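You operate a simulated robot arm through the tools that you are given. There is no shell and no other tool. Be economical: measure what you need, move in short steps, check, and stop when the job is done.

You are at the controls of a simulated two-armed robot. One attempt, no reset.

Task
Take the packet marked "bands" from the narrow ledge and put it on the side table. Stack the blue block labelled "2" from the wide ledge on top of the blue block that says "1". Put the 15 white pad from the top of the wide table on the top of the steel table and the 10 white pad on the deck of the hoist platform. Put the brown wax block from the top of the wide table on the top of the brown table. Take the red tape and put it on the green-legged bench. Lift the reject crate lid open. The order is free.

The check looks at the end state, three seconds after you hand in, the way a careful person would. Anything else that was tipped, shoved, dropped, spilled or broken makes it a failure. Lids that push on must go on centred and level and be pressed home; caps that screw on are set level and turned clockwise until they are tight.

Robot
Two 7-joint arms with two-finger parallel grippers on one trunk, on a base that drives. Base frame: it is fixed to the floor where the robot stands at the start and does not move with it; the origin is under the middle of the robot, x ahead of it, y to its left, z up. Readings come in mm, degrees, newtons and seconds.
The left shoulder is at the start at [-82, 119, 851], the right one opposite. With the tool pointing down near the work surface each hand reaches from about 100 to 580 mm from the robot's upright axis, wherever it stands, measured 20 degrees to its own side. Places, roughly: blue block [1750, 250, 750]; deck of the hoist platform [11500, 3500, 600]; green-legged bench [5100, -6300, 900]; packet [500, 0, 750]; red tape (7x8x5 cm) [5000, -1900, 1200]; reject crate lid [-2600, -4400, 700]; side table [3500, 3200, 700]; top of the brown table [10400, 2200, 700]; top of the steel table [8800, 2200, 800]; wax block [9750, 5000, 500]; white pad [9000, 5250, 500]. Payload 3.43 kg a hand.
The tool frame of a hand sits at the grasp point between the pads (the TCP): z along the fingers, y along the line on which they close. The tips reach 30 mm beyond it. The gripper opens to 94 mm. The fingers are 28 mm wide and 10 mm thick; the gripper's body (50 by 96 mm) begins 55 mm behind the TCP.
Orientation is told as [roll, pitch, yaw] about the base's x, y, z axes, in that order, counted from this pose: with the fingers straight down and closing along the base's y, the tool's x points along the base's -x, its y along +y and its z along -z.

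Tools
- The arms move only by the tool move_arm. It takes "left_increments", "right_increments" or both (then of equal length, played together; a hand with none holds still); each is text: rows parted by semicolons, each of 7 numbers parted by spaces: the turn, a rotation vector about the tool's x, y, z in units of 5 degrees (1.0 is 5 degrees), then the shift along the tool's x, y, z in units of 30 mm (1.0 is 30 mm), then the finger opening in m, from 0 to 0.094. In form: ax ay az tx ty tz claw; .... A call has 1 to 12 rows; each row shifts and turns the commanded pose from where the row before left it, along the tool's axes as they then stand. A call with a number of a shift or a turn outside -1 to 1 is refused whole. Each row takes 0.2 s and may step no farther than 50 mm and 8.6 degrees from the row before; otherwise, or with a gripper value out of range, the whole call is refused. A pose out of reach is approached as far as the arm can. The call stops where the force on the tool passes 40 N (or 10 N more than at its start, if that is more) or the arm is blocked; 0.2 s more then pass. The fingers move at their own pace (about 153 mm/s each) and stop on an object; they squeeze with about 30 N. The grip force told is the motor's: it shows also when the fingers shut on nothing. Time passes only in rows, and 0.2 s behind the last, so rows that do not move let the fingers close. The reply holds the time, the measured pose of the TCP, the force on the tool along the base axes, the opening and the grip force, in the units named above and with some noise, with the torque about the TCP (base axes, N m) and any sound that the robot's microphone picked up, and new pictures: "views" is both (left out), scene, wrist or none (wrist: the cameras of the hands that moved).
- Cameras (640 x 400 px; columns grow to the right, rows downward): "scene" is now at [30, 8.8, 1550.1]; the picture's right is [0.13, -0.99, 0.00], its down [-0.81, -0.11, -0.58] and it looks along [0.57, 0.07, -0.82] (base axes); focal length 296 px, centre (320, 200). "left" rides on the left gripper at [76, -14, -103] in its tool frame; the picture's right is [0.18, 0.98, 0.00], its down [-0.75, 0.14, -0.64] and it looks along [-0.63, 0.12, 0.77] (tool axes); focal length 243 px, centre (320, 200). "right" rides on the right gripper at [76, 14, -102] in its tool frame; the picture's right is [-0.18, 0.98, 0.00], its down [-0.75, -0.14, -0.64] and it looks along [-0.63, -0.12, 0.77] (tool axes); focal length 243 px, centre (320, 200). There is no depth. A picture from a camera that has moved, and an enlarged one, comes with that camera's place and axes in the base frame and with its lens.
- slide_trunk(by): slides the trunk up (or, below 0, down) by that many mm; the arms and the scene camera ride with it, the base frame stays. It gives what a move gives, with no picture.
- base_move(legs): drives the robot by 1 to 6 legs, each [ahead, left, turn to the left] in mm, mm and degrees, along the robot's own axes; the way and the turn of a leg run together, so that a leg with both is an arc; at most 1500 mm and 180 degrees a leg. The arms and the cameras ride along, it lands a little off, and it stops where it bumps. It gives what a move gives, and a new picture of the scene camera.
- turn_head(pan, tilt): turns the head with the scene camera to pan (to the left, within 143 degrees either way) and tilt (down, from -29 to 69), counted from straight ahead of the robot. It gives what a move gives, and a new picture of the scene camera.
- inspect(camera, box): a new picture of the part [left, top, right, bottom] of that camera's present view, enlarged. It takes no simulated time.
- hand_in(): hands the job in; it is judged then, once.

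Go step by step. Nothing tells you exact positions but the pictures and the camera data: compare them with the known pose of the tool, close in by small moves and look again before you grip or let go. The budget is 196 turns and 260 pictures, counting those below and the enlarged ones. Unless the task says otherwise, let go and move clear before handing in.

The tools are called after "Request:" as a command line: name --argument value ..., lists and objects as JSON in quotes. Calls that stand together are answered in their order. move_arm: Moves the arms, as the interface text tells. Its arguments: {"type":"object","properties":{"left_increments":{"type":"string"},"right_increments":{"type":"string"},"views":{"type":"string","enum":["both","scene","wrist","none"]}},"required":[]} The other tools are called the same way: slide_trunk (by) slides the trunk up or down; base_move (legs) drives the base; turn_head (pan, tilt) turns the head that bears the scene camera; inspect (camera, box) takes an enlarged picture of a part of a camera's view; hand_in () hands the job in.

At the start:

```text
t: 0.0
left_position: [355.9, 76.3, 1075.5]
left_ee_rot: [0.0, 0.0, 0.0]
left_force: [-0.9, 0.4, -0.2]
left_torque: [-0.01, -0.01, -0.01]
left_opening: 93.7
left_grasp_force: 0.0
right_position: [260.1, -142.4, 968.1]
right_ee_rot: [-0.1, 0.0, -0.1]
right_force: [-0.9, -0.5, -0.4]
right_torque: [0.04, 0.0, 0.0]
right_opening: 94.1
right_grasp_force: 0.1
trunk travel left (down, up): [-275.0, 60.0]
robot x, y, heading: [0.1, -2.1, 0.2]
head pan, tilt: [7.4, 54.8]
```

scene: 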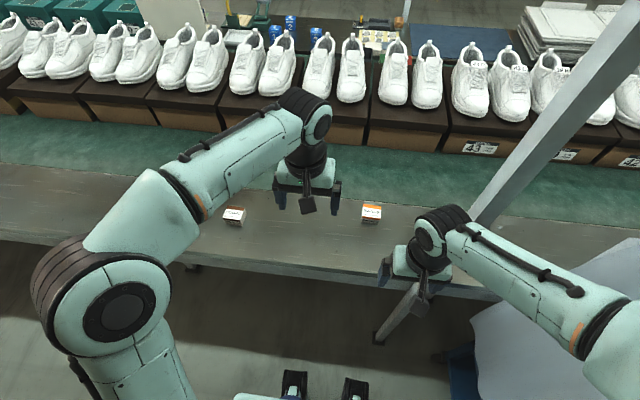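
right: 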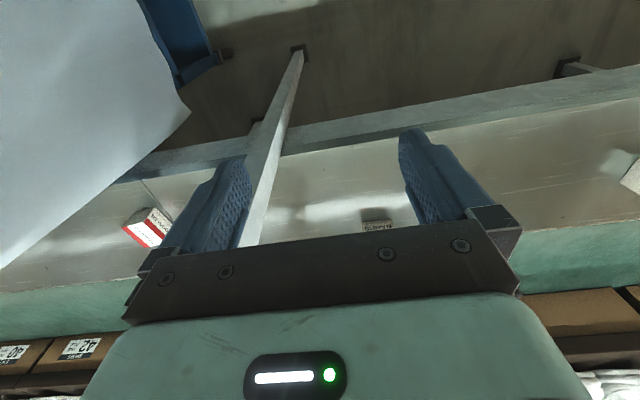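
left: 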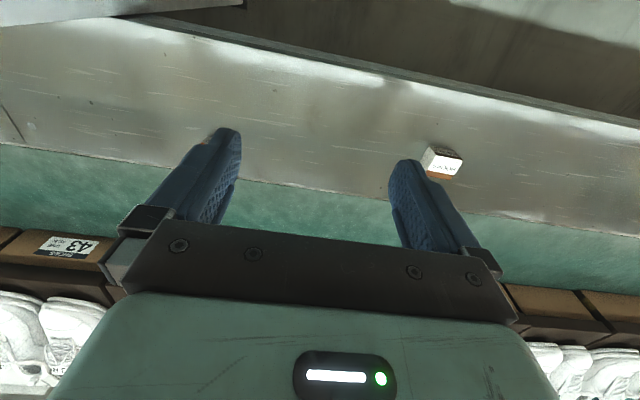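

I see a ledge ahead with two small packets (one brownish, one orange/red). I'll enlarge them to read the labels.

Request:
inspect --camera "scene" --box '[200, 180, 400, 260]'

Request:
inspect --camera "right" --box '[100, 180, 420, 260]'

Request:
inspect --camera "scene" --box '[210, 0, 410, 80]'

```text
3.20 times, centred on (300, 220) of scene
camera zoom: at [30.0, 8.8, 1550.1], right [0.13, -0.99, 0.0], down [-0.81, -0.11, -0.58], along [0.57, 0.07, -0.82], focal length 946 px, centre (384, 136)
```

zoom: 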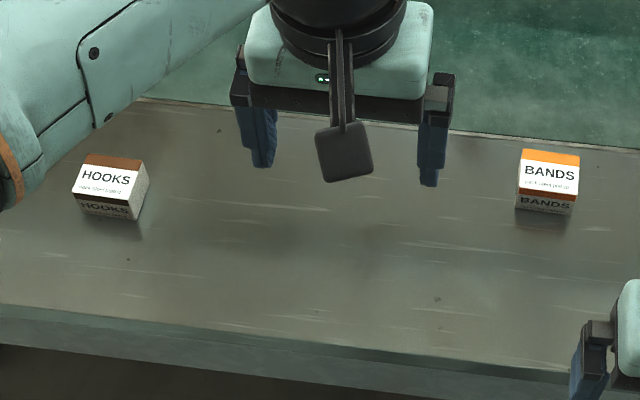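

```text
2.00 times, centred on (260, 220) of right
camera zoom: at [184.6, -128.3, 1070.6], right [0.18, 0.98, 0.0], down [0.75, -0.14, 0.64], along [0.63, -0.12, -0.77], focal length 485 px, centre (440, 160)
```

zoom: 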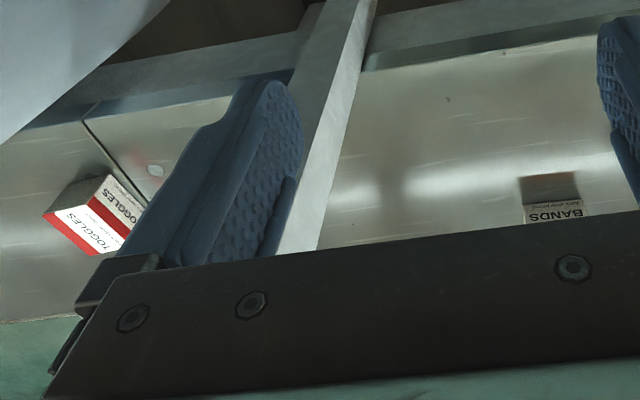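

```text
3.20 times, centred on (310, 40) of scene
camera zoom: at [30.0, 8.8, 1550.1], right [0.13, -0.99, 0.0], down [-0.81, -0.11, -0.58], along [0.57, 0.07, -0.82], focal length 946 px, centre (352, 712)
```

zoom: 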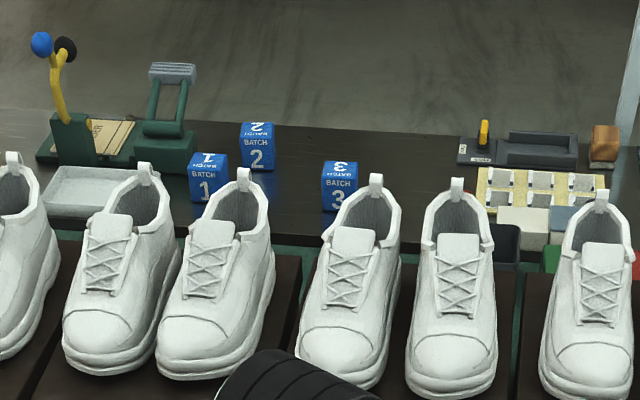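

The BANDS packet sits at about (543, -88), top z≈782, ledge z≈744; a vertical post stands near (325, -240). I'll pull the right hand back and drive slightly ahead so the left hand can take the packet.

Request:
move_arm --right_increments "0 0 0 1 0 -1 0.094; 0 0 0 1 0 -1 0.094; 0 0 0 1 0 -1 0.094; 0 0 0 1 0 0 0.094" --left_increments "0 0 0 0 -1 0 0.094; 0 0 0 0 -1 0 0.094; 0 0 0 0 -1 0 0.094; 0 0 0 0 -1 0 0.094" --views "none"

Request:
turn_head --pan 0 --tilt 20

Request:
turn_head --pan 70 --tilt 25

Request:
turn_head --pan -70 --tilt 25

```text
t: 1.0
left_position: [355.7, -46.6, 1076.6]
left_ee_rot: [0.0, 0.0, 0.0]
left_force: [-0.3, 0.6, -0.1]
left_torque: [0.0, 0.0, 0.0]
left_opening: 94.2
left_grasp_force: 0.1
right_position: [140.0, -143.4, 1057.1]
right_ee_rot: [0.0, -0.1, -0.1]
right_force: [0.1, 1.1, -0.3]
right_torque: [0.04, -0.02, 0.02]
right_opening: 94.1
right_grasp_force: 0.1
trunk travel left (down, up): [-275.0, 60.0]
robot x, y, heading: [0.5, -4.1, -0.1]
head pan, tilt: [7.4, 54.8]
```

```text
t: 2.0
left_position: [356.0, -44.6, 1077.3]
left_ee_rot: [0.0, 0.0, 0.0]
left_force: [-0.4, 0.1, 0.3]
left_torque: [0.01, 0.0, -0.02]
left_opening: 94.0
left_grasp_force: 0.0
right_position: [141.4, -143.2, 1056.7]
right_ee_rot: [0.0, 0.0, -0.1]
right_force: [-0.2, -0.7, 0.1]
right_torque: [-0.01, -0.02, 0.0]
right_opening: 93.9
right_grasp_force: 0.0
trunk travel left (down, up): [-275.0, 60.0]
robot x, y, heading: [-1.1, 0.1, -0.2]
head pan, tilt: [0.0, 20.0]
camera scene: at [51.4, -0.5, 1601.9], right [0.0, -1.0, 0.0], down [-0.34, 0.0, -0.94], along [0.94, 0.0, -0.34], focal length 296 px, centre (320, 200)
```

scene: 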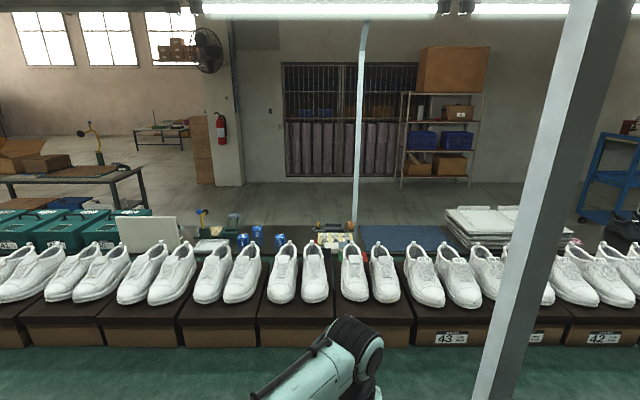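

```text
t: 3.4
left_position: [355.6, -44.8, 1077.0]
left_ee_rot: [0.0, 0.0, 0.0]
left_force: [0.5, -0.5, -0.2]
left_torque: [0.0, -0.01, 0.01]
left_opening: 94.1
left_grasp_force: 0.0
right_position: [140.7, -143.4, 1058.0]
right_ee_rot: [-0.1, -0.1, -0.1]
right_force: [0.4, 0.0, -0.5]
right_torque: [-0.01, 0.02, 0.02]
right_opening: 94.2
right_grasp_force: 0.0
trunk travel left (down, up): [-275.0, 60.0]
robot x, y, heading: [-0.2, -2.0, -0.1]
head pan, tilt: [70.0, 25.0]
camera scene: at [-10.1, 86.0, 1593.9], right [0.94, -0.34, 0.0], down [-0.14, -0.4, -0.91], along [0.31, 0.85, -0.42], focal length 296 px, centre (320, 200)
```

scene: 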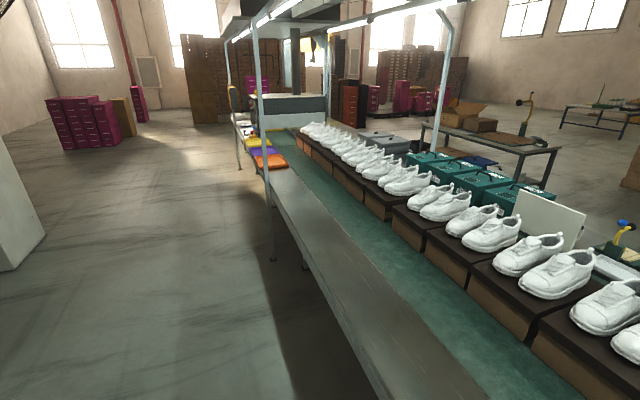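

```text
t: 5.7
left_position: [355.4, -44.4, 1076.5]
left_ee_rot: [0.1, 0.0, 0.0]
left_force: [-0.1, 0.1, 0.3]
left_torque: [0.0, 0.01, 0.0]
left_opening: 94.1
left_grasp_force: 0.1
right_position: [141.1, -143.3, 1058.3]
right_ee_rot: [-0.1, 0.0, 0.0]
right_force: [-0.3, 0.0, -0.2]
right_torque: [0.02, 0.03, -0.02]
right_opening: 94.1
right_grasp_force: 0.0
trunk travel left (down, up): [-275.0, 60.0]
robot x, y, heading: [-2.4, 1.4, 0.1]
head pan, tilt: [-70.0, 25.0]
camera scene: at [-10.1, -87.1, 1593.9], right [-0.94, -0.34, 0.0], down [-0.14, 0.4, -0.91], along [0.31, -0.85, -0.42], focal length 296 px, centre (320, 200)
```

scene: 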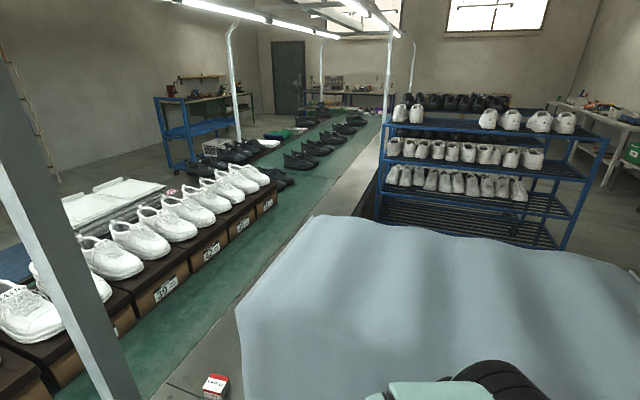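

A long conveyor line divides the room; I'll get the packet first. Driving 80 mm ahead and looking down.

Request:
base_move --legs '[[80, 0, 0]]'

Request:
turn_head --pan -8 --tilt 58

Request:
inspect --camera "left" --box '[160, 40, 480, 240]'

```text
t: 6.7
left_position: [433.5, -44.8, 1075.0]
left_ee_rot: [-0.1, 0.1, 0.0]
left_force: [0.6, 0.4, 0.4]
left_torque: [-0.05, 0.0, -0.01]
left_opening: 94.1
left_grasp_force: 0.1
right_position: [220.4, -143.8, 1057.6]
right_ee_rot: [0.0, 0.0, 0.0]
right_force: [1.1, 0.6, 0.0]
right_torque: [-0.02, 0.03, -0.01]
right_opening: 94.2
right_grasp_force: 0.0
trunk travel left (down, up): [-275.0, 60.0]
robot x, y, heading: [77.0, 2.6, 0.0]
head pan, tilt: [-70.0, 25.0]
camera scene: at [69.2, -87.1, 1593.8], right [-0.94, -0.34, 0.0], down [-0.14, 0.4, -0.91], along [0.31, -0.85, -0.42], focal length 296 px, centre (320, 200)
```

scene: 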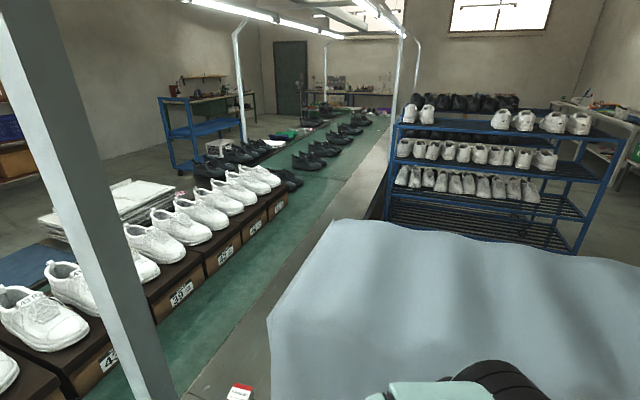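

```text
t: 8.0
left_position: [434.6, -44.3, 1075.3]
left_ee_rot: [0.0, 0.0, -0.1]
left_force: [0.2, -0.4, -0.4]
left_torque: [-0.01, 0.02, 0.02]
left_opening: 93.7
left_grasp_force: 0.1
right_position: [219.0, -143.4, 1058.0]
right_ee_rot: [0.0, 0.1, 0.0]
right_force: [-0.4, 1.1, 0.1]
right_torque: [-0.01, 0.02, 0.03]
right_opening: 93.9
right_grasp_force: 0.1
trunk travel left (down, up): [-275.0, 60.0]
robot x, y, heading: [78.4, -3.8, 0.1]
head pan, tilt: [-8.0, 58.0]
camera scene: at [105.2, -10.2, 1546.2], right [-0.14, -0.99, 0.0], down [-0.84, 0.12, -0.53], along [0.53, -0.07, -0.85], focal length 296 px, centre (320, 200)
```

scene: 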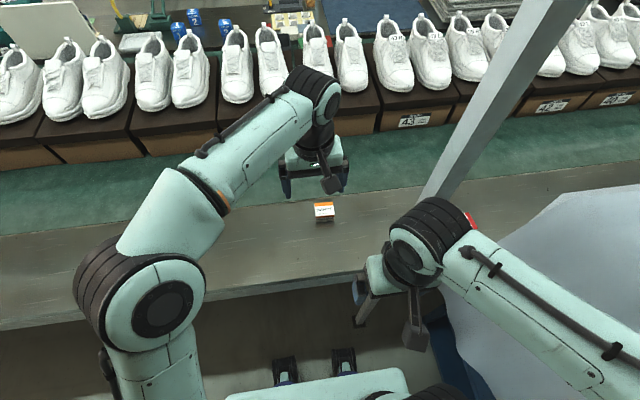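

```text
2.00 times, centred on (320, 140) of left
camera zoom: at [357.7, -59.4, 1179.4], right [-0.18, 0.98, 0.0], down [0.75, 0.14, 0.64], along [0.63, 0.12, -0.77], focal length 485 px, centre (320, 320)
```

zoom: 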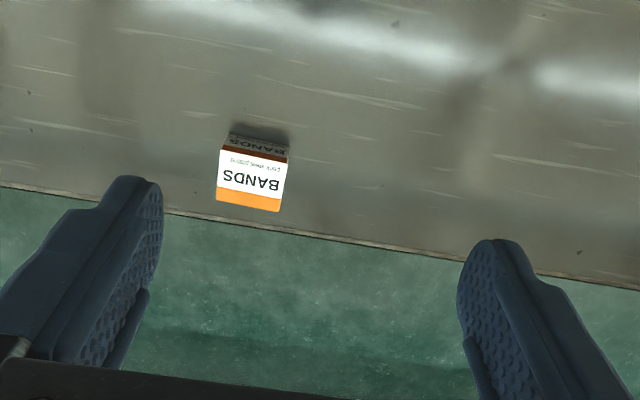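

Packet confirmed at about (542, -85). Moving the left hand above it.

Request:
move_arm --left_increments "0 0 0 -0.9 -0.34 1 0.094; 0 0 0 -0.9 -0.34 1 0.094; 0 0 0 -0.9 -0.34 1 0.094; 0 0 0 -0.9 -0.34 1 0.094; 0 0 0 0 0 1 0.094; 0 0 0 0 0 1 0.094; 0 0 0 0 0 1 0.094" --views "both"

```text
t: 9.6
left_position: [541.1, -86.3, 866.3]
left_ee_rot: [0.0, 0.0, -0.1]
left_force: [0.8, -0.5, -0.5]
left_torque: [-0.01, 0.0, -0.02]
left_opening: 94.2
left_grasp_force: 0.1
right_position: [218.7, -142.9, 1056.8]
right_ee_rot: [0.0, -0.1, 0.1]
right_force: [0.2, 0.1, 0.3]
right_torque: [-0.01, 0.0, 0.03]
right_opening: 93.9
right_grasp_force: 0.0
trunk travel left (down, up): [-275.0, 60.0]
robot x, y, heading: [75.1, -1.8, -0.3]
head pan, tilt: [-8.0, 58.0]
camera scene: at [105.3, -10.1, 1546.2], right [-0.14, -0.99, 0.0], down [-0.84, 0.12, -0.53], along [0.52, -0.07, -0.85], focal length 296 px, centre (320, 200)
camera left: at [464.9, -100.5, 969.5], right [-0.18, 0.98, 0.0], down [0.75, 0.14, 0.64], along [0.63, 0.12, -0.77], focal length 243 px, centre (320, 200)
```

scene: 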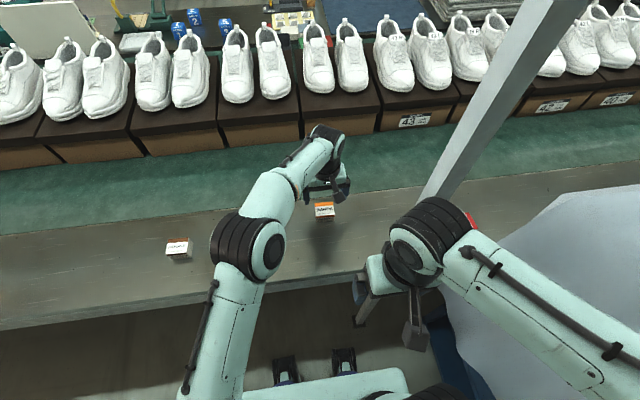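
left: 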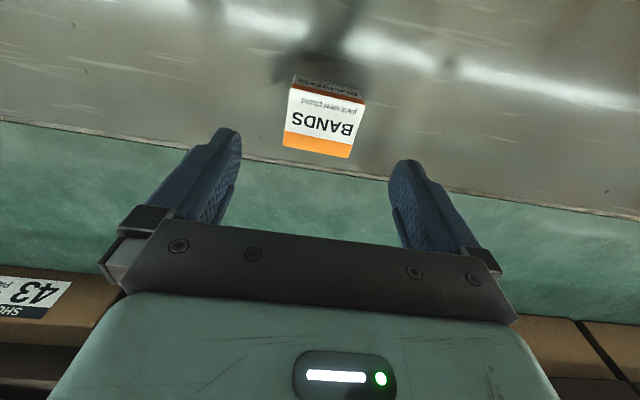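

Aligned; descend and grip.

Request:
move_arm --left_increments "0 0 0 0 0 1 0.094; 0 0 0 0 0 1 0.094; 0 0 0 0 0 0.85 0.094; 0 0 0 0 0 0 0.03; 0 0 0 0 0 0 0.03; 0 0 0 0 0 0 0.03" --views "wrist"

```text
t: 11.0
left_position: [542.6, -86.1, 780.0]
left_ee_rot: [-0.1, 0.0, 0.0]
left_force: [-0.8, 0.2, 0.0]
left_torque: [-0.01, -0.02, 0.02]
left_opening: 60.4
left_grasp_force: 30.3
right_position: [218.7, -143.2, 1058.0]
right_ee_rot: [0.0, 0.0, 0.0]
right_force: [-0.4, -0.3, -0.7]
right_torque: [-0.04, -0.01, 0.03]
right_opening: 93.9
right_grasp_force: 0.1
trunk travel left (down, up): [-275.0, 60.0]
robot x, y, heading: [78.3, 1.0, -0.0]
head pan, tilt: [-8.0, 58.0]
camera left: at [465.4, -100.5, 883.6], right [-0.18, 0.98, 0.0], down [0.75, 0.14, 0.64], along [0.63, 0.12, -0.77], focal length 243 px, centre (320, 200)
```

left: 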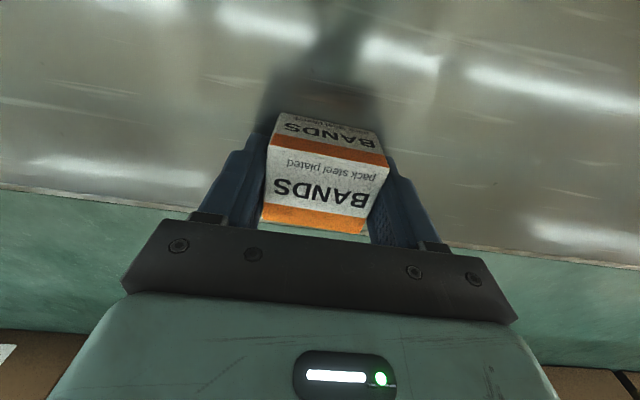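

Gripped at 60 mm. Lift and retract to a compact carrying pose.

Request:
move_arm --left_increments "0 0 0 0 0 -1 0.03; 0 0 0 0 0 -1 0.03; 0 0 0 0 0 -1 0.03; 0 0 0 0 0 -1 0.03; 0 0 0 0 0 -1 0.03; 0 0 0 1 0 -1 0.03; 0 0 0 1 0.5 -1 0.03; 0 0 0 1 1 -1 0.03; 0 0 0 1 1 0 0.03; 0 0 0 1 1 0 0.03; 0 0 0 1 1 0 0.03; 0 0 0 1 1 0 0.03" --views "none"

Request:
base_move --legs '[[-700, 0, 0]]'

Request:
turn_head --pan -120 --tilt 20

Request:
turn_head --pan -60 --tilt 20

```text
refused: row 8 steps farther than a row can; nothing moved
```

```text
t: 14.9
left_position: [-157.8, -84.7, 779.9]
left_ee_rot: [0.0, 0.0, 0.9]
left_force: [0.0, 0.4, -0.4]
left_torque: [0.03, -0.01, -0.01]
left_opening: 60.0
left_grasp_force: 30.5
right_position: [-479.1, -146.2, 1057.6]
right_ee_rot: [0.0, 0.0, 1.0]
right_force: [0.6, -0.1, -0.5]
right_torque: [-0.02, 0.0, -0.01]
right_opening: 94.2
right_grasp_force: 0.0
trunk travel left (down, up): [-275.0, 60.0]
robot x, y, heading: [-619.5, -5.0, 0.8]
head pan, tilt: [-8.0, 58.0]
camera scene: at [-595.5, -15.5, 1546.2], right [-0.12, -0.99, 0.0], down [-0.84, 0.1, -0.53], along [0.53, -0.06, -0.85], focal length 296 px, centre (320, 200)
```

scene: 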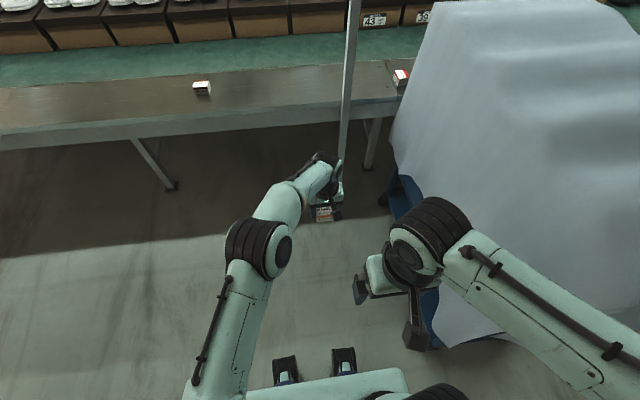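

```text
t: 16.8
left_position: [-156.9, -84.3, 781.3]
left_ee_rot: [0.0, -0.1, 0.8]
left_force: [0.1, 0.9, 0.4]
left_torque: [0.0, 0.05, 0.0]
left_opening: 60.1
left_grasp_force: 30.0
right_position: [-479.5, -145.0, 1058.7]
right_ee_rot: [-0.1, 0.0, 1.0]
right_force: [0.5, 0.4, 1.3]
right_torque: [0.0, -0.02, -0.02]
right_opening: 93.6
right_grasp_force: 0.1
trunk travel left (down, up): [-275.0, 60.0]
robot x, y, heading: [-621.2, -4.9, 0.8]
head pan, tilt: [-120.0, 20.0]
camera scene: at [-708.8, -88.6, 1602.0], right [-0.87, 0.48, 0.0], down [0.17, 0.3, -0.94], along [-0.46, -0.82, -0.34], focal length 296 px, centre (320, 200)
```

scene: 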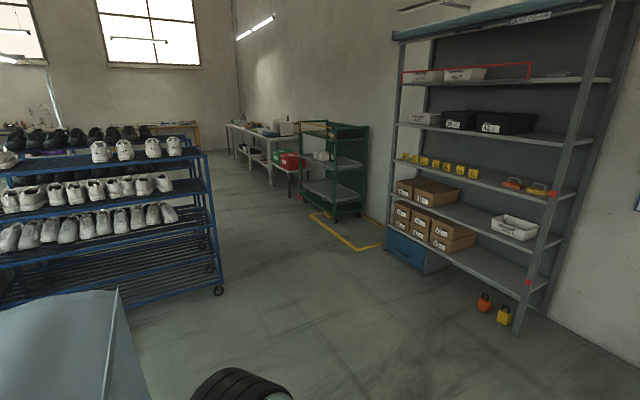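

```text
t: 18.1
left_position: [-157.7, -83.3, 781.0]
left_ee_rot: [0.0, 0.0, 0.9]
left_force: [0.2, -0.1, -0.4]
left_torque: [-0.01, -0.02, 0.02]
left_opening: 60.0
left_grasp_force: 29.7
right_position: [-479.3, -146.8, 1057.7]
right_ee_rot: [-0.1, 0.0, 0.9]
right_force: [-0.1, 0.5, 0.0]
right_torque: [-0.01, 0.04, -0.01]
right_opening: 93.9
right_grasp_force: 0.1
trunk travel left (down, up): [-275.0, 60.0]
robot x, y, heading: [-621.9, -7.0, 1.0]
head pan, tilt: [-60.0, 20.0]
camera scene: at [-615.8, -87.0, 1602.0], right [-0.86, -0.51, 0.0], down [-0.18, 0.29, -0.94], along [0.48, -0.81, -0.34], focal length 296 px, centre (320, 200)
```

scene: 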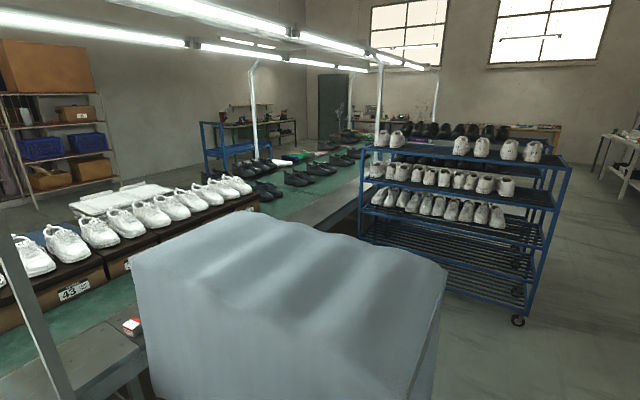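

The lift was refused, so the drive dragged the packet straight off the ledge; it's still gripped and nothing else was disturbed. I won't batch dependent moves again. Now retract the left hand.

Request:
move_arm --left_increments "0 0 0 1 0 -1 0.03; 0 0 0 1 0 -1 0.03; 0 0 0 1 0 -1 0.03; 0 0 0 1 0 -1 0.03; 0 0 0 1 1 0 0.03; 0 0 0 1 1 0 0.03; 0 0 0 1 1 0 0.03; 0 0 0 0 1 -1 0.03; 0 0 0 0 1 -1 0.03; 0 0 0 0 1 -1 0.03; 0 0 0 0 1 -1 0.03" --views "both"

Request:
turn_head --pan -90 --tilt 15

```text
t: 20.5
left_position: [-369.8, 123.3, 1020.0]
left_ee_rot: [0.1, -0.1, 0.9]
left_force: [0.2, 0.5, 0.5]
left_torque: [0.02, 0.02, 0.0]
left_opening: 30.1
left_grasp_force: 0.1
right_position: [-479.8, -146.3, 1056.7]
right_ee_rot: [0.0, -0.2, 1.0]
right_force: [-0.3, 0.3, 0.3]
right_torque: [-0.01, 0.03, 0.01]
right_opening: 94.0
right_grasp_force: 0.0
trunk travel left (down, up): [-275.0, 60.0]
robot x, y, heading: [-626.3, -5.4, 0.8]
head pan, tilt: [-60.0, 20.0]
camera scene: at [-616.3, -86.3, 1602.0], right [-0.86, -0.51, 0.0], down [-0.18, 0.29, -0.94], along [0.48, -0.81, -0.34], focal length 296 px, centre (320, 200)
camera left: at [-447.1, 108.0, 1122.9], right [-0.2, 0.98, 0.0], down [0.75, 0.15, 0.64], along [0.63, 0.13, -0.77], focal length 243 px, centre (320, 200)
```

scene: 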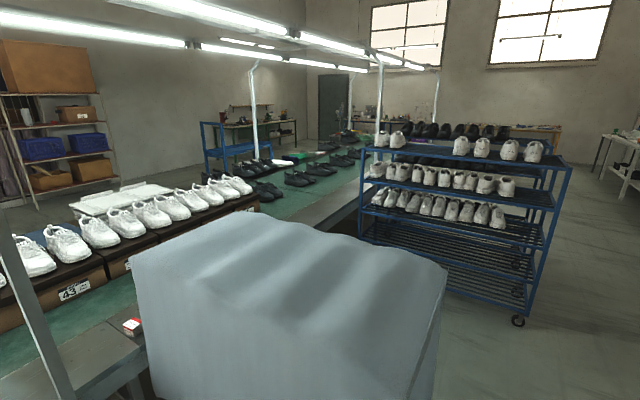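
left: 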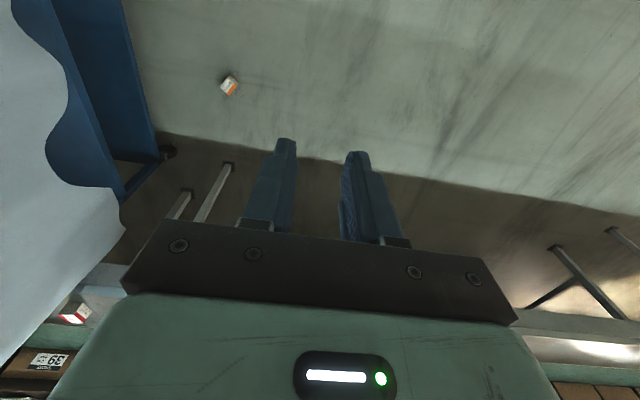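

```text
t: 21.4
left_position: [-370.9, 123.2, 1019.1]
left_ee_rot: [0.0, 0.0, 0.9]
left_force: [0.1, 0.0, -0.8]
left_torque: [0.0, -0.01, 0.02]
left_opening: 29.8
left_grasp_force: 0.0
right_position: [-477.5, -146.8, 1056.6]
right_ee_rot: [0.1, -0.1, 1.0]
right_force: [0.2, -0.6, 0.4]
right_torque: [0.04, -0.02, 0.0]
right_opening: 94.1
right_grasp_force: 0.0
trunk travel left (down, up): [-275.0, 60.0]
robot x, y, heading: [-622.9, -3.5, 1.0]
head pan, tilt: [-90.0, 15.0]
camera scene: at [-662.1, -100.5, 1610.1], right [-1.0, -0.02, 0.0], down [0.0, 0.26, -0.97], along [0.02, -0.97, -0.26], focal length 296 px, centre (320, 200)
```

scene: 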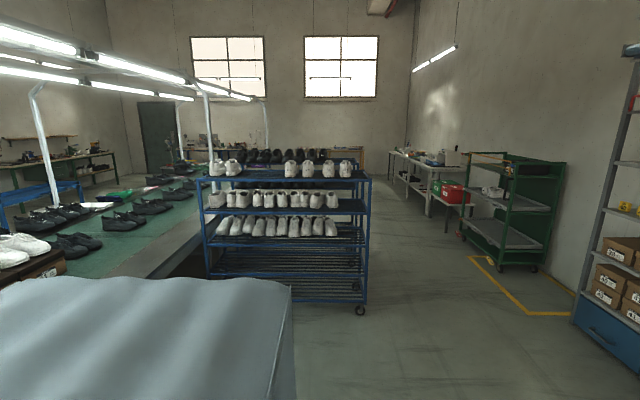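

The packet slipped from the grip and now lies on the floor near (-82, -210). I'll look at it closely to recover it.

Request:
inspect --camera "left" --box '[160, 40, 320, 140]'

Request:
turn_head --pan -20 --tilt 62

```text
4.00 times, centred on (240, 90) of left
camera zoom: at [-446.6, 106.8, 1122.3], right [-0.2, 0.98, 0.0], down [0.75, 0.15, 0.64], along [0.63, 0.13, -0.77], focal length 970 px, centre (640, 640)
```

zoom: 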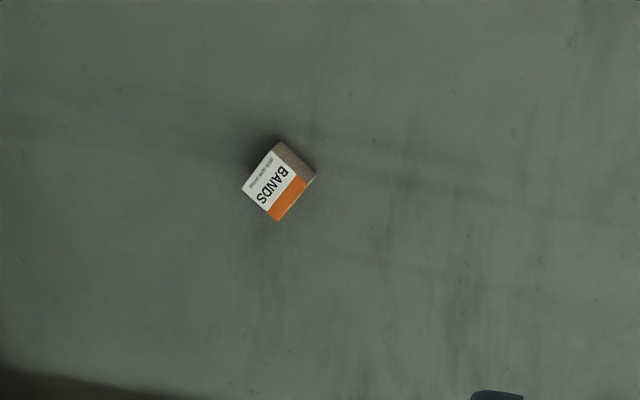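

```text
t: 22.8
left_position: [-370.1, 123.9, 1019.0]
left_ee_rot: [0.0, 0.0, 0.9]
left_force: [-0.2, 0.2, 0.0]
left_torque: [-0.02, 0.0, -0.03]
left_opening: 29.9
left_grasp_force: 0.1
right_position: [-478.1, -145.6, 1058.9]
right_ee_rot: [0.0, 0.1, 1.0]
right_force: [0.2, -0.3, -0.8]
right_torque: [-0.03, 0.01, 0.01]
right_opening: 94.2
right_grasp_force: 0.0
trunk travel left (down, up): [-275.0, 60.0]
robot x, y, heading: [-622.1, -5.9, 1.1]
head pan, tilt: [-20.0, 62.0]
camera scene: at [-602.9, -28.2, 1541.6], right [-0.33, -0.95, 0.0], down [-0.83, 0.29, -0.47], along [0.44, -0.15, -0.88], focal length 296 px, centre (320, 200)
```

scene: 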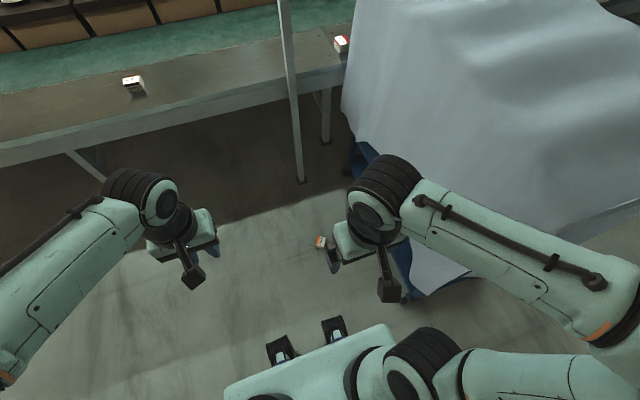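

Packet lies upright at about (-86, -209), rotated roughly 38°. I'll drive 107 mm ahead, lower the trunk and use the right hand.

Request:
base_move --legs '[[107, 0, -0.9]]'

Request:
slide_trunk --by -270

Request:
move_arm --right_increments "0 0 0.9 -1 0 0 0.094; 0 0 0.9 -1 0 0 0.094; 0 0 0.9 -1 0 0 0.094; 0 0 0.9 -1 0 0 0.094; 0 0 0.9 -1 0 0 0.094; 0 0 0.9 -1 0 0 0.094; 0 0 1 0 0 1 0.094; 0 0 1 0 0 1 0.094; 0 0 0 0 0 1 0.094; 0 0 0 0 0 1 0.094"

```text
t: 24.0
left_position: [-263.2, 119.1, 1019.6]
left_ee_rot: [0.0, 0.0, 0.1]
left_force: [0.4, 0.0, 0.2]
left_torque: [0.01, 0.02, 0.03]
left_opening: 30.1
left_grasp_force: 0.2
right_position: [-375.6, -147.9, 1057.5]
right_ee_rot: [0.0, 0.0, 0.0]
right_force: [0.7, -0.4, 0.7]
right_torque: [0.0, 0.01, -0.01]
right_opening: 93.9
right_grasp_force: 0.0
trunk travel left (down, up): [-275.0, 60.0]
robot x, y, heading: [-519.6, -8.0, 0.2]
head pan, tilt: [-20.0, 62.0]
camera scene: at [-497.5, -27.4, 1541.5], right [-0.34, -0.94, 0.0], down [-0.83, 0.3, -0.47], along [0.44, -0.16, -0.88], focal length 296 px, centre (320, 200)
```

scene: 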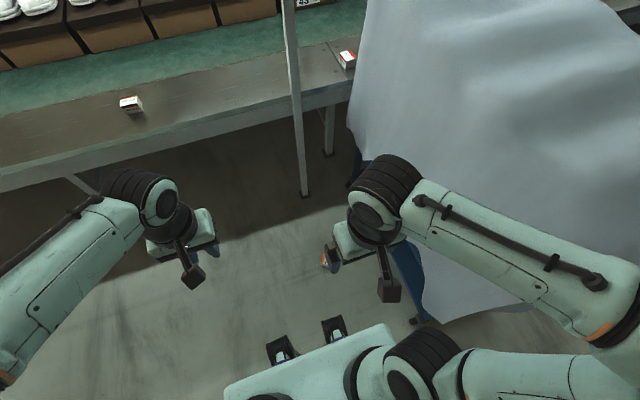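

```text
t: 26.8
left_position: [-263.6, 119.8, 749.3]
left_ee_rot: [0.0, 0.1, 0.0]
left_force: [-0.5, -0.6, 0.0]
left_torque: [0.01, -0.01, 0.0]
left_opening: 30.0
left_grasp_force: 0.2
right_position: [-376.9, -148.1, 788.2]
right_ee_rot: [0.1, 0.0, 0.1]
right_force: [0.1, -1.1, 0.3]
right_torque: [0.01, -0.01, -0.01]
right_opening: 94.1
right_grasp_force: 0.1
trunk travel left (down, up): [-5.0, 330.0]
robot x, y, heading: [-514.0, -10.5, 0.1]
head pan, tilt: [-20.0, 62.0]
```

```text
t: 29.0
left_position: [-263.0, 120.4, 748.4]
left_ee_rot: [0.0, -0.1, 0.1]
left_force: [0.4, -0.8, 0.4]
left_torque: [-0.01, 0.0, -0.01]
left_opening: 30.3
left_grasp_force: 0.0
right_position: [-200.9, -182.4, 667.1]
right_ee_rot: [0.1, 0.0, -36.9]
right_force: [-0.6, 0.0, 0.6]
right_torque: [-0.02, -0.02, -0.06]
right_opening: 94.2
right_grasp_force: 0.1
trunk travel left (down, up): [-5.0, 330.0]
robot x, y, heading: [-516.3, -4.5, 0.0]
head pan, tilt: [-20.0, 62.0]
camera scene: at [-448.7, -27.3, 1267.7], right [-0.34, -0.94, 0.0], down [-0.83, 0.3, -0.47], along [0.44, -0.16, -0.88], focal length 296 px, centre (320, 200)
camera right: at [-254.1, -125.9, 770.3], right [0.74, 0.68, 0.0], down [0.52, -0.57, 0.64], along [0.43, -0.47, -0.77], focal length 243 px, centre (320, 200)
```

scene: 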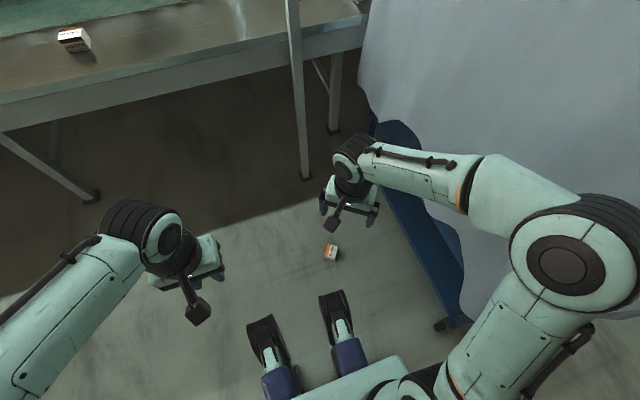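
right: 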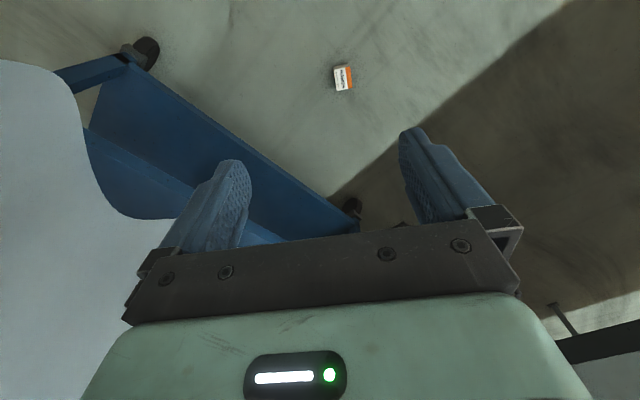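

Packet refined to (-90, -209); moving over it and descending.

Request:
move_arm --right_increments "0 0 0 -0.7 0.3 1 0.094; 0 0 0 -0.7 0.3 1 0.094; 0 0 0 -0.7 0.3 1 0.094; 0 0 0 -0.7 0.3 1 0.094; 0 0 0 -0.7 0.3 1 0.094; 0 0 0 0 0 1 0.094; 0 0 0 0 0 1 0.094; 0 0 0 0 0 1 0.094; 0 0 0 0 0 1 0.094; 0 0 0 0 0 1 0.094; 0 0 0 0 0 1 0.094; 0 0 0 0 0 1 0.094"

```text
t: 31.6
left_position: [-262.5, 119.7, 748.8]
left_ee_rot: [0.0, 0.0, 0.0]
left_force: [-0.5, 0.0, 0.1]
left_torque: [0.0, -0.01, 0.04]
left_opening: 30.0
left_grasp_force: 0.1
right_position: [-88.8, -209.7, 309.2]
right_ee_rot: [0.0, 0.0, -36.9]
right_force: [0.6, -0.6, -0.3]
right_torque: [0.01, -0.01, 0.0]
right_opening: 94.2
right_grasp_force: 0.0
trunk travel left (down, up): [-5.0, 330.0]
robot x, y, heading: [-518.7, -4.3, 0.1]
head pan, tilt: [-20.0, 62.0]
camera scene: at [-448.7, -27.3, 1267.7], right [-0.34, -0.94, 0.0], down [-0.83, 0.3, -0.47], along [0.44, -0.16, -0.88], focal length 296 px, centre (320, 200)
camera right: at [-141.4, -152.9, 411.9], right [0.74, 0.68, 0.0], down [0.52, -0.57, 0.64], along [0.43, -0.47, -0.77], focal length 243 px, centre (320, 200)
```

scene: 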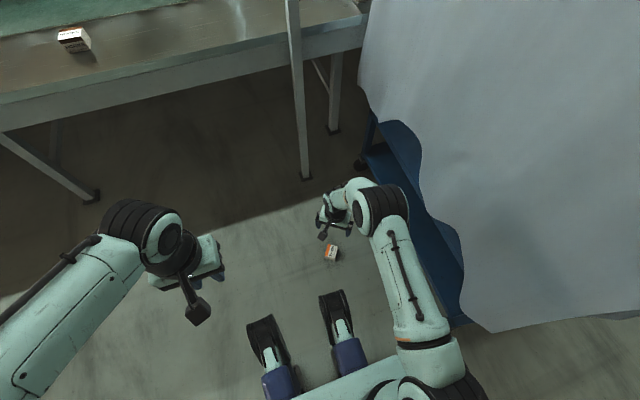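
right: 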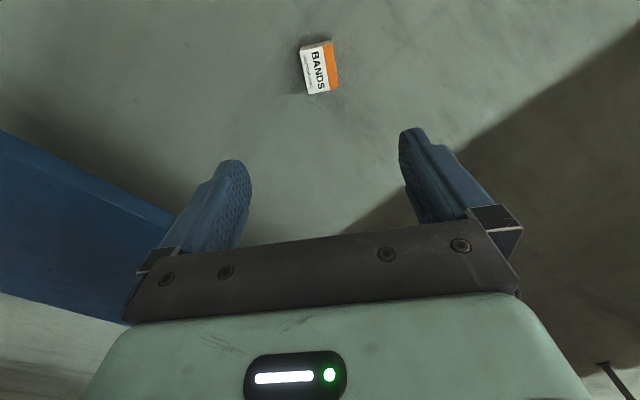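

On target; descend to z≈40 and grip.

Request:
move_arm --right_increments "0 0 0 0.19 0.03 1 0.094; 0 0 0 0 0 1 0.094; 0 0 0 0 0 1 0.094; 0 0 0 0 0 1 0.094; 0 0 0 0 0 1 0.094; 0 0 0 0 0 1 0.094; 0 0 0 0 0 1 0.094; 0 0 0 0 0 1 0.094; 0 0 0 0 0 0.5 0.094; 0 0 0 0 0 0.5 0.094" --views "wrist"

```text
t: 33.8
left_position: [-264.6, 119.5, 749.3]
left_ee_rot: [0.0, 0.1, 0.1]
left_force: [-0.1, -0.1, 0.0]
left_torque: [0.03, 0.01, 0.0]
left_opening: 30.1
left_grasp_force: 0.1
right_position: [-111.0, -204.4, 109.4]
right_ee_rot: [0.0, 0.0, -36.9]
right_force: [-0.3, 0.1, 0.0]
right_torque: [-0.02, 0.02, -0.05]
right_opening: 93.9
right_grasp_force: 0.0
right hand out of reach, approached as far as the arm can: row 7, 8, 9, 10
trunk travel left (down, up): [-5.0, 330.0]
robot x, y, heading: [-519.0, -3.9, 0.0]
head pan, tilt: [-20.0, 62.0]
camera right: at [-163.4, -146.9, 211.8], right [0.74, 0.68, 0.0], down [0.52, -0.57, 0.64], along [0.43, -0.47, -0.77], focal length 243 px, centre (320, 200)
```

right: 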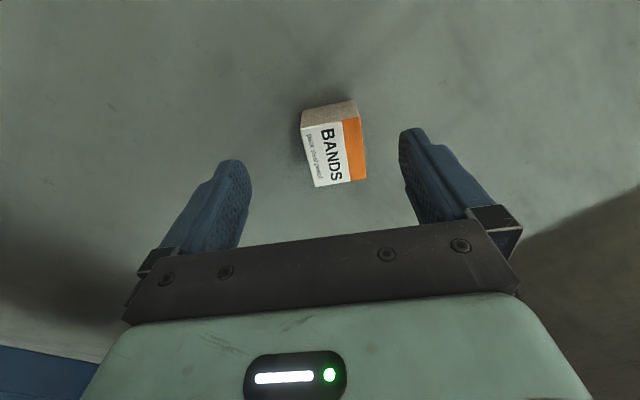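

Too far for floor height; drive 90 mm closer (base front stays clear of the packet).

Request:
base_move --legs '[[90, 0, 0]]'

Request:
move_arm --right_increments "0 0 0 0.8 -0.6 0 0.094; 0 0 0 0.8 -0.6 0 0.094; 0 0 0 0.4 -0.3 0 0.094"

```text
t: 34.9
left_position: [-174.7, 119.9, 750.5]
left_ee_rot: [0.0, -0.1, 0.0]
left_force: [1.2, -0.2, 0.1]
left_torque: [0.01, -0.01, -0.01]
left_opening: 30.1
left_grasp_force: 0.0
right_position: [-22.3, -203.8, 108.6]
right_ee_rot: [0.0, 0.0, -37.1]
right_force: [0.1, -0.2, 0.0]
right_torque: [-0.01, 0.01, 0.0]
right_opening: 94.0
right_grasp_force: 0.2
trunk travel left (down, up): [-5.0, 330.0]
robot x, y, heading: [-428.3, -4.4, 0.0]
head pan, tilt: [-20.0, 62.0]
camera scene: at [-360.8, -27.2, 1267.7], right [-0.34, -0.94, 0.0], down [-0.83, 0.3, -0.47], along [0.44, -0.16, -0.88], focal length 296 px, centre (320, 200)
```

scene: 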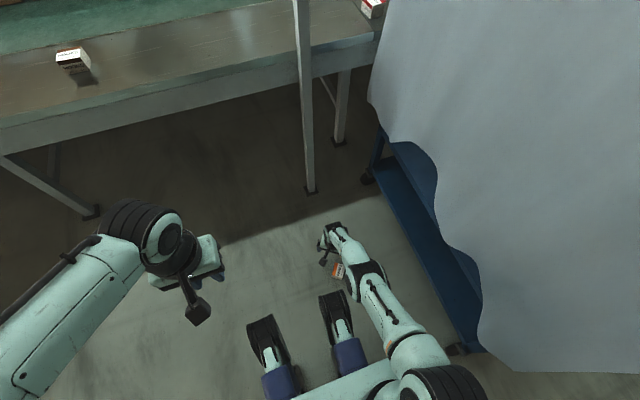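

```text
t: 35.7
left_position: [-175.6, 120.4, 749.3]
left_ee_rot: [-0.1, 0.0, -0.1]
left_force: [1.3, 1.1, -0.5]
left_torque: [0.0, -0.02, 0.03]
left_opening: 29.9
left_grasp_force: 0.1
right_position: [-97.5, -202.7, 109.3]
right_ee_rot: [0.0, -0.1, -36.9]
right_force: [-0.5, -1.7, 0.0]
right_torque: [0.02, -0.02, 0.02]
right_opening: 93.9
right_grasp_force: 0.1
trunk travel left (down, up): [-5.0, 330.0]
robot x, y, heading: [-430.5, 1.0, 0.1]
head pan, tilt: [-20.0, 62.0]
camera scene: at [-361.1, -27.2, 1267.7], right [-0.34, -0.94, 0.0], down [-0.83, 0.3, -0.47], along [0.44, -0.16, -0.88], focal length 296 px, centre (320, 200)
camera right: at [-150.8, -145.6, 211.9], right [0.74, 0.67, 0.0], down [0.52, -0.57, 0.64], along [0.43, -0.47, -0.77], focal length 243 px, centre (320, 200)
```

scene: 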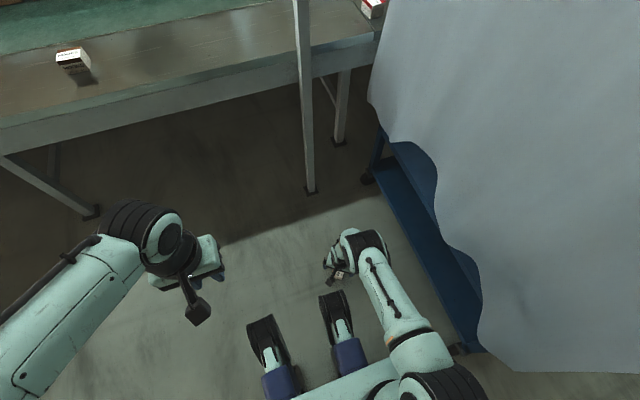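
right: 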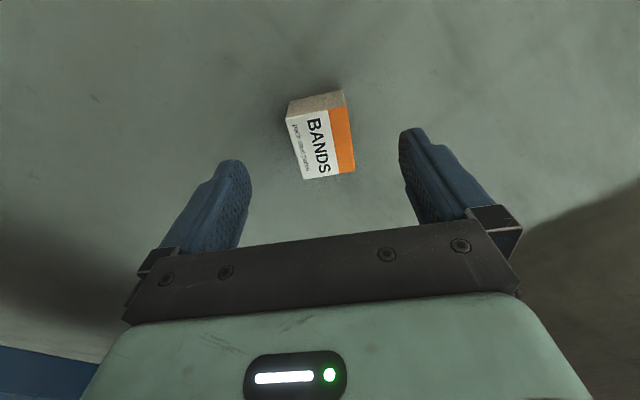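

Centre the last few mm, descend to z≈39 and close.

Request:
move_arm --right_increments "0 0 0 -0.25 0 0.6 0.094; 0 0 0 0 0 0.6 0.094; 0 0 0 0 0 0.6 0.094; 0 0 0 0 0 0.53 0.094; 0 0 0 0 0 0 0.0; 0 0 0 0 0 0 0.0; 0 0 0 0 0 0 0.0; 0 0 0 0 0 0 0.0" --views "wrist"

```text
t: 37.5
left_position: [-175.8, 119.1, 748.4]
left_ee_rot: [0.1, 0.0, 0.1]
left_force: [-0.2, 1.0, 0.6]
left_torque: [0.0, 0.02, 0.01]
left_opening: 29.8
left_grasp_force: 0.0
right_position: [-96.5, -211.6, 39.5]
right_ee_rot: [0.1, 0.1, -37.0]
right_force: [0.4, -0.6, 1.5]
right_torque: [-0.11, 0.04, 0.02]
right_opening: 50.1
right_grasp_force: 29.8
right hand out of reach, approached as far as the arm can: row 4
trunk travel left (down, up): [-5.0, 330.0]
robot x, y, heading: [-427.2, -6.5, 0.1]
head pan, tilt: [-20.0, 62.0]
camera right: at [-150.2, -154.2, 142.1], right [0.74, 0.67, 0.0], down [0.52, -0.57, 0.64], along [0.43, -0.47, -0.77], focal length 243 px, centre (320, 200)
```

right: 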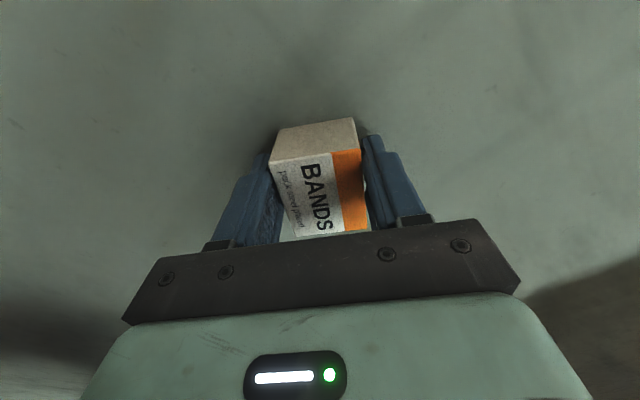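

Gripped at 50 mm. Lift gently and check that it holds.

Request:
move_arm --right_increments "0 0 0 0 0 -0.3 0.0; 0 0 0 0 0 -0.5 0.0; 0 0 0 0 0 -0.7 0.0; 0 0 0 0 0 -0.7 0.0; 0 0 0 0 0 -0.7 0.0; 0 0 0 0 0 -0.7 0.0; 0 0 0 0 0 -0.7 0.0; 0 0 0 0 0 -0.7 0.0; 0 0 0 0 0 -0.7 0.0; 0 0 0 0 0 -0.7 0.0; 0 0 0 0 0 -0.5 0.0" --views "wrist"

```text
t: 39.9
left_position: [-175.6, 119.7, 749.6]
left_ee_rot: [0.0, 0.1, 0.0]
left_force: [0.2, -0.1, 0.7]
left_torque: [-0.01, 0.02, -0.03]
left_opening: 30.0
left_grasp_force: 0.0
right_position: [-98.1, -211.8, 245.6]
right_ee_rot: [0.0, 0.1, -36.9]
right_force: [0.1, 0.0, -1.2]
right_torque: [0.01, 0.0, 0.03]
right_opening: 50.2
right_grasp_force: 30.3
trunk travel left (down, up): [-5.0, 330.0]
robot x, y, heading: [-431.5, -6.6, 0.1]
head pan, tilt: [-20.0, 62.0]
camera right: at [-150.8, -154.3, 348.2], right [0.74, 0.68, 0.0], down [0.52, -0.57, 0.64], along [0.43, -0.47, -0.77], focal length 243 px, centre (320, 200)
```

right: 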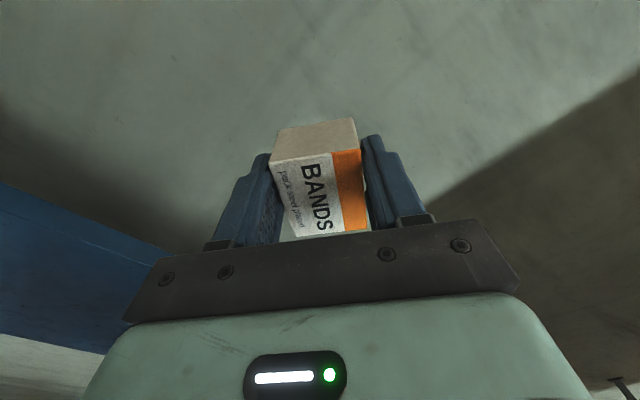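

Held (about 1.2 N). Retract slowly, then raise the trunk.

Request:
move_arm --right_increments "0 0 0 0 0 -0.8 0.0; 0 0 0 0 0 -0.8 0.0; 0 0 0 0 0 -0.8 0.0; 0 0 0 0 0 -0.8 0.0; 0 0 0 0 0 -0.8 0.0; 0 0 0 0.4 -0.3 -0.8 0.0; 0 0 0 0.4 -0.3 -0.8 0.0; 0 0 0 0.4 -0.3 -0.8 0.0; 0 0 0 0.4 -0.3 -0.8 0.0; 0 0 0 0.4 -0.3 -0.8 0.0; 0 0 0 0.4 -0.3 -0.8 0.0; 0 0 0 0.4 -0.3 -0.8 0.0" --views "none"

Request:
slide_trunk --by 270

Request:
base_move --legs '[[-700, 0, 0]]'

Request:
inspect --camera "right" --box '[0, 0, 640, 400]'

```text
t: 42.5
left_position: [-176.1, 120.0, 749.1]
left_ee_rot: [0.0, 0.0, 0.0]
left_force: [-0.1, -0.5, 0.5]
left_torque: [-0.01, 0.0, 0.01]
left_opening: 29.9
left_grasp_force: 0.0
right_position: [-201.9, -210.0, 533.1]
right_ee_rot: [0.1, 0.0, -37.0]
right_force: [0.0, -0.4, -1.0]
right_torque: [0.02, -0.01, 0.01]
right_opening: 49.9
right_grasp_force: 30.2
trunk travel left (down, up): [-5.0, 330.0]
robot x, y, heading: [-429.4, -5.0, -0.2]
head pan, tilt: [-20.0, 62.0]
```

```text
t: 45.2
left_position: [-176.5, 119.6, 1019.3]
left_ee_rot: [0.0, -0.1, 0.0]
left_force: [0.5, -1.1, 0.0]
left_torque: [0.0, 0.02, -0.01]
left_opening: 29.8
left_grasp_force: 0.0
right_position: [-202.1, -209.5, 804.4]
right_ee_rot: [0.0, 0.1, -37.0]
right_force: [0.6, 0.6, -1.9]
right_torque: [-0.01, -0.02, 0.04]
right_opening: 49.8
right_grasp_force: 30.5
trunk travel left (down, up): [-275.0, 60.0]
robot x, y, heading: [-430.8, -5.9, 0.2]
head pan, tilt: [-20.0, 62.0]
```

```text
t: 49.0
left_position: [-867.3, 119.2, 1019.4]
left_ee_rot: [0.0, 0.0, -0.5]
left_force: [0.1, -0.3, 0.0]
left_torque: [0.01, 0.01, 0.01]
left_opening: 29.9
left_grasp_force: 0.1
right_position: [-897.4, -210.6, 804.5]
right_ee_rot: [-0.1, 0.1, -37.5]
right_force: [0.1, -0.2, -0.8]
right_torque: [0.02, 0.02, -0.01]
right_opening: 49.9
right_grasp_force: 30.2
trunk travel left (down, up): [-275.0, 60.0]
robot x, y, heading: [-1122.0, -1.2, -0.5]
head pan, tilt: [-20.0, 62.0]
camera scene: at [-1103.4, -24.8, 1541.6], right [-0.35, -0.94, 0.0], down [-0.83, 0.31, -0.47], along [0.44, -0.16, -0.88], focal length 296 px, centre (320, 200)
```

scene: 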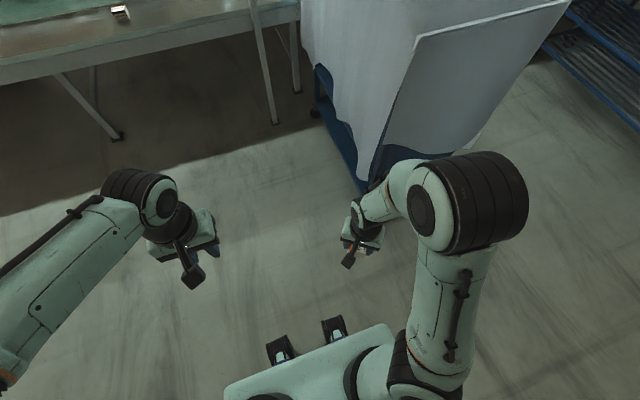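

```text
1.00 times, centred on (320, 200) of right (not enlarged: the box is as wide or as high as the picture)
camera zoom: at [-949.9, -152.8, 906.9], right [0.74, 0.67, 0.0], down [0.51, -0.57, 0.64], along [0.43, -0.48, -0.77], focal length 243 px, centre (320, 200)
```

zoom: 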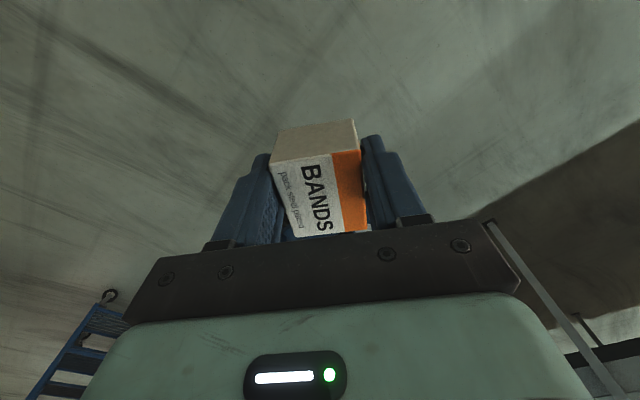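

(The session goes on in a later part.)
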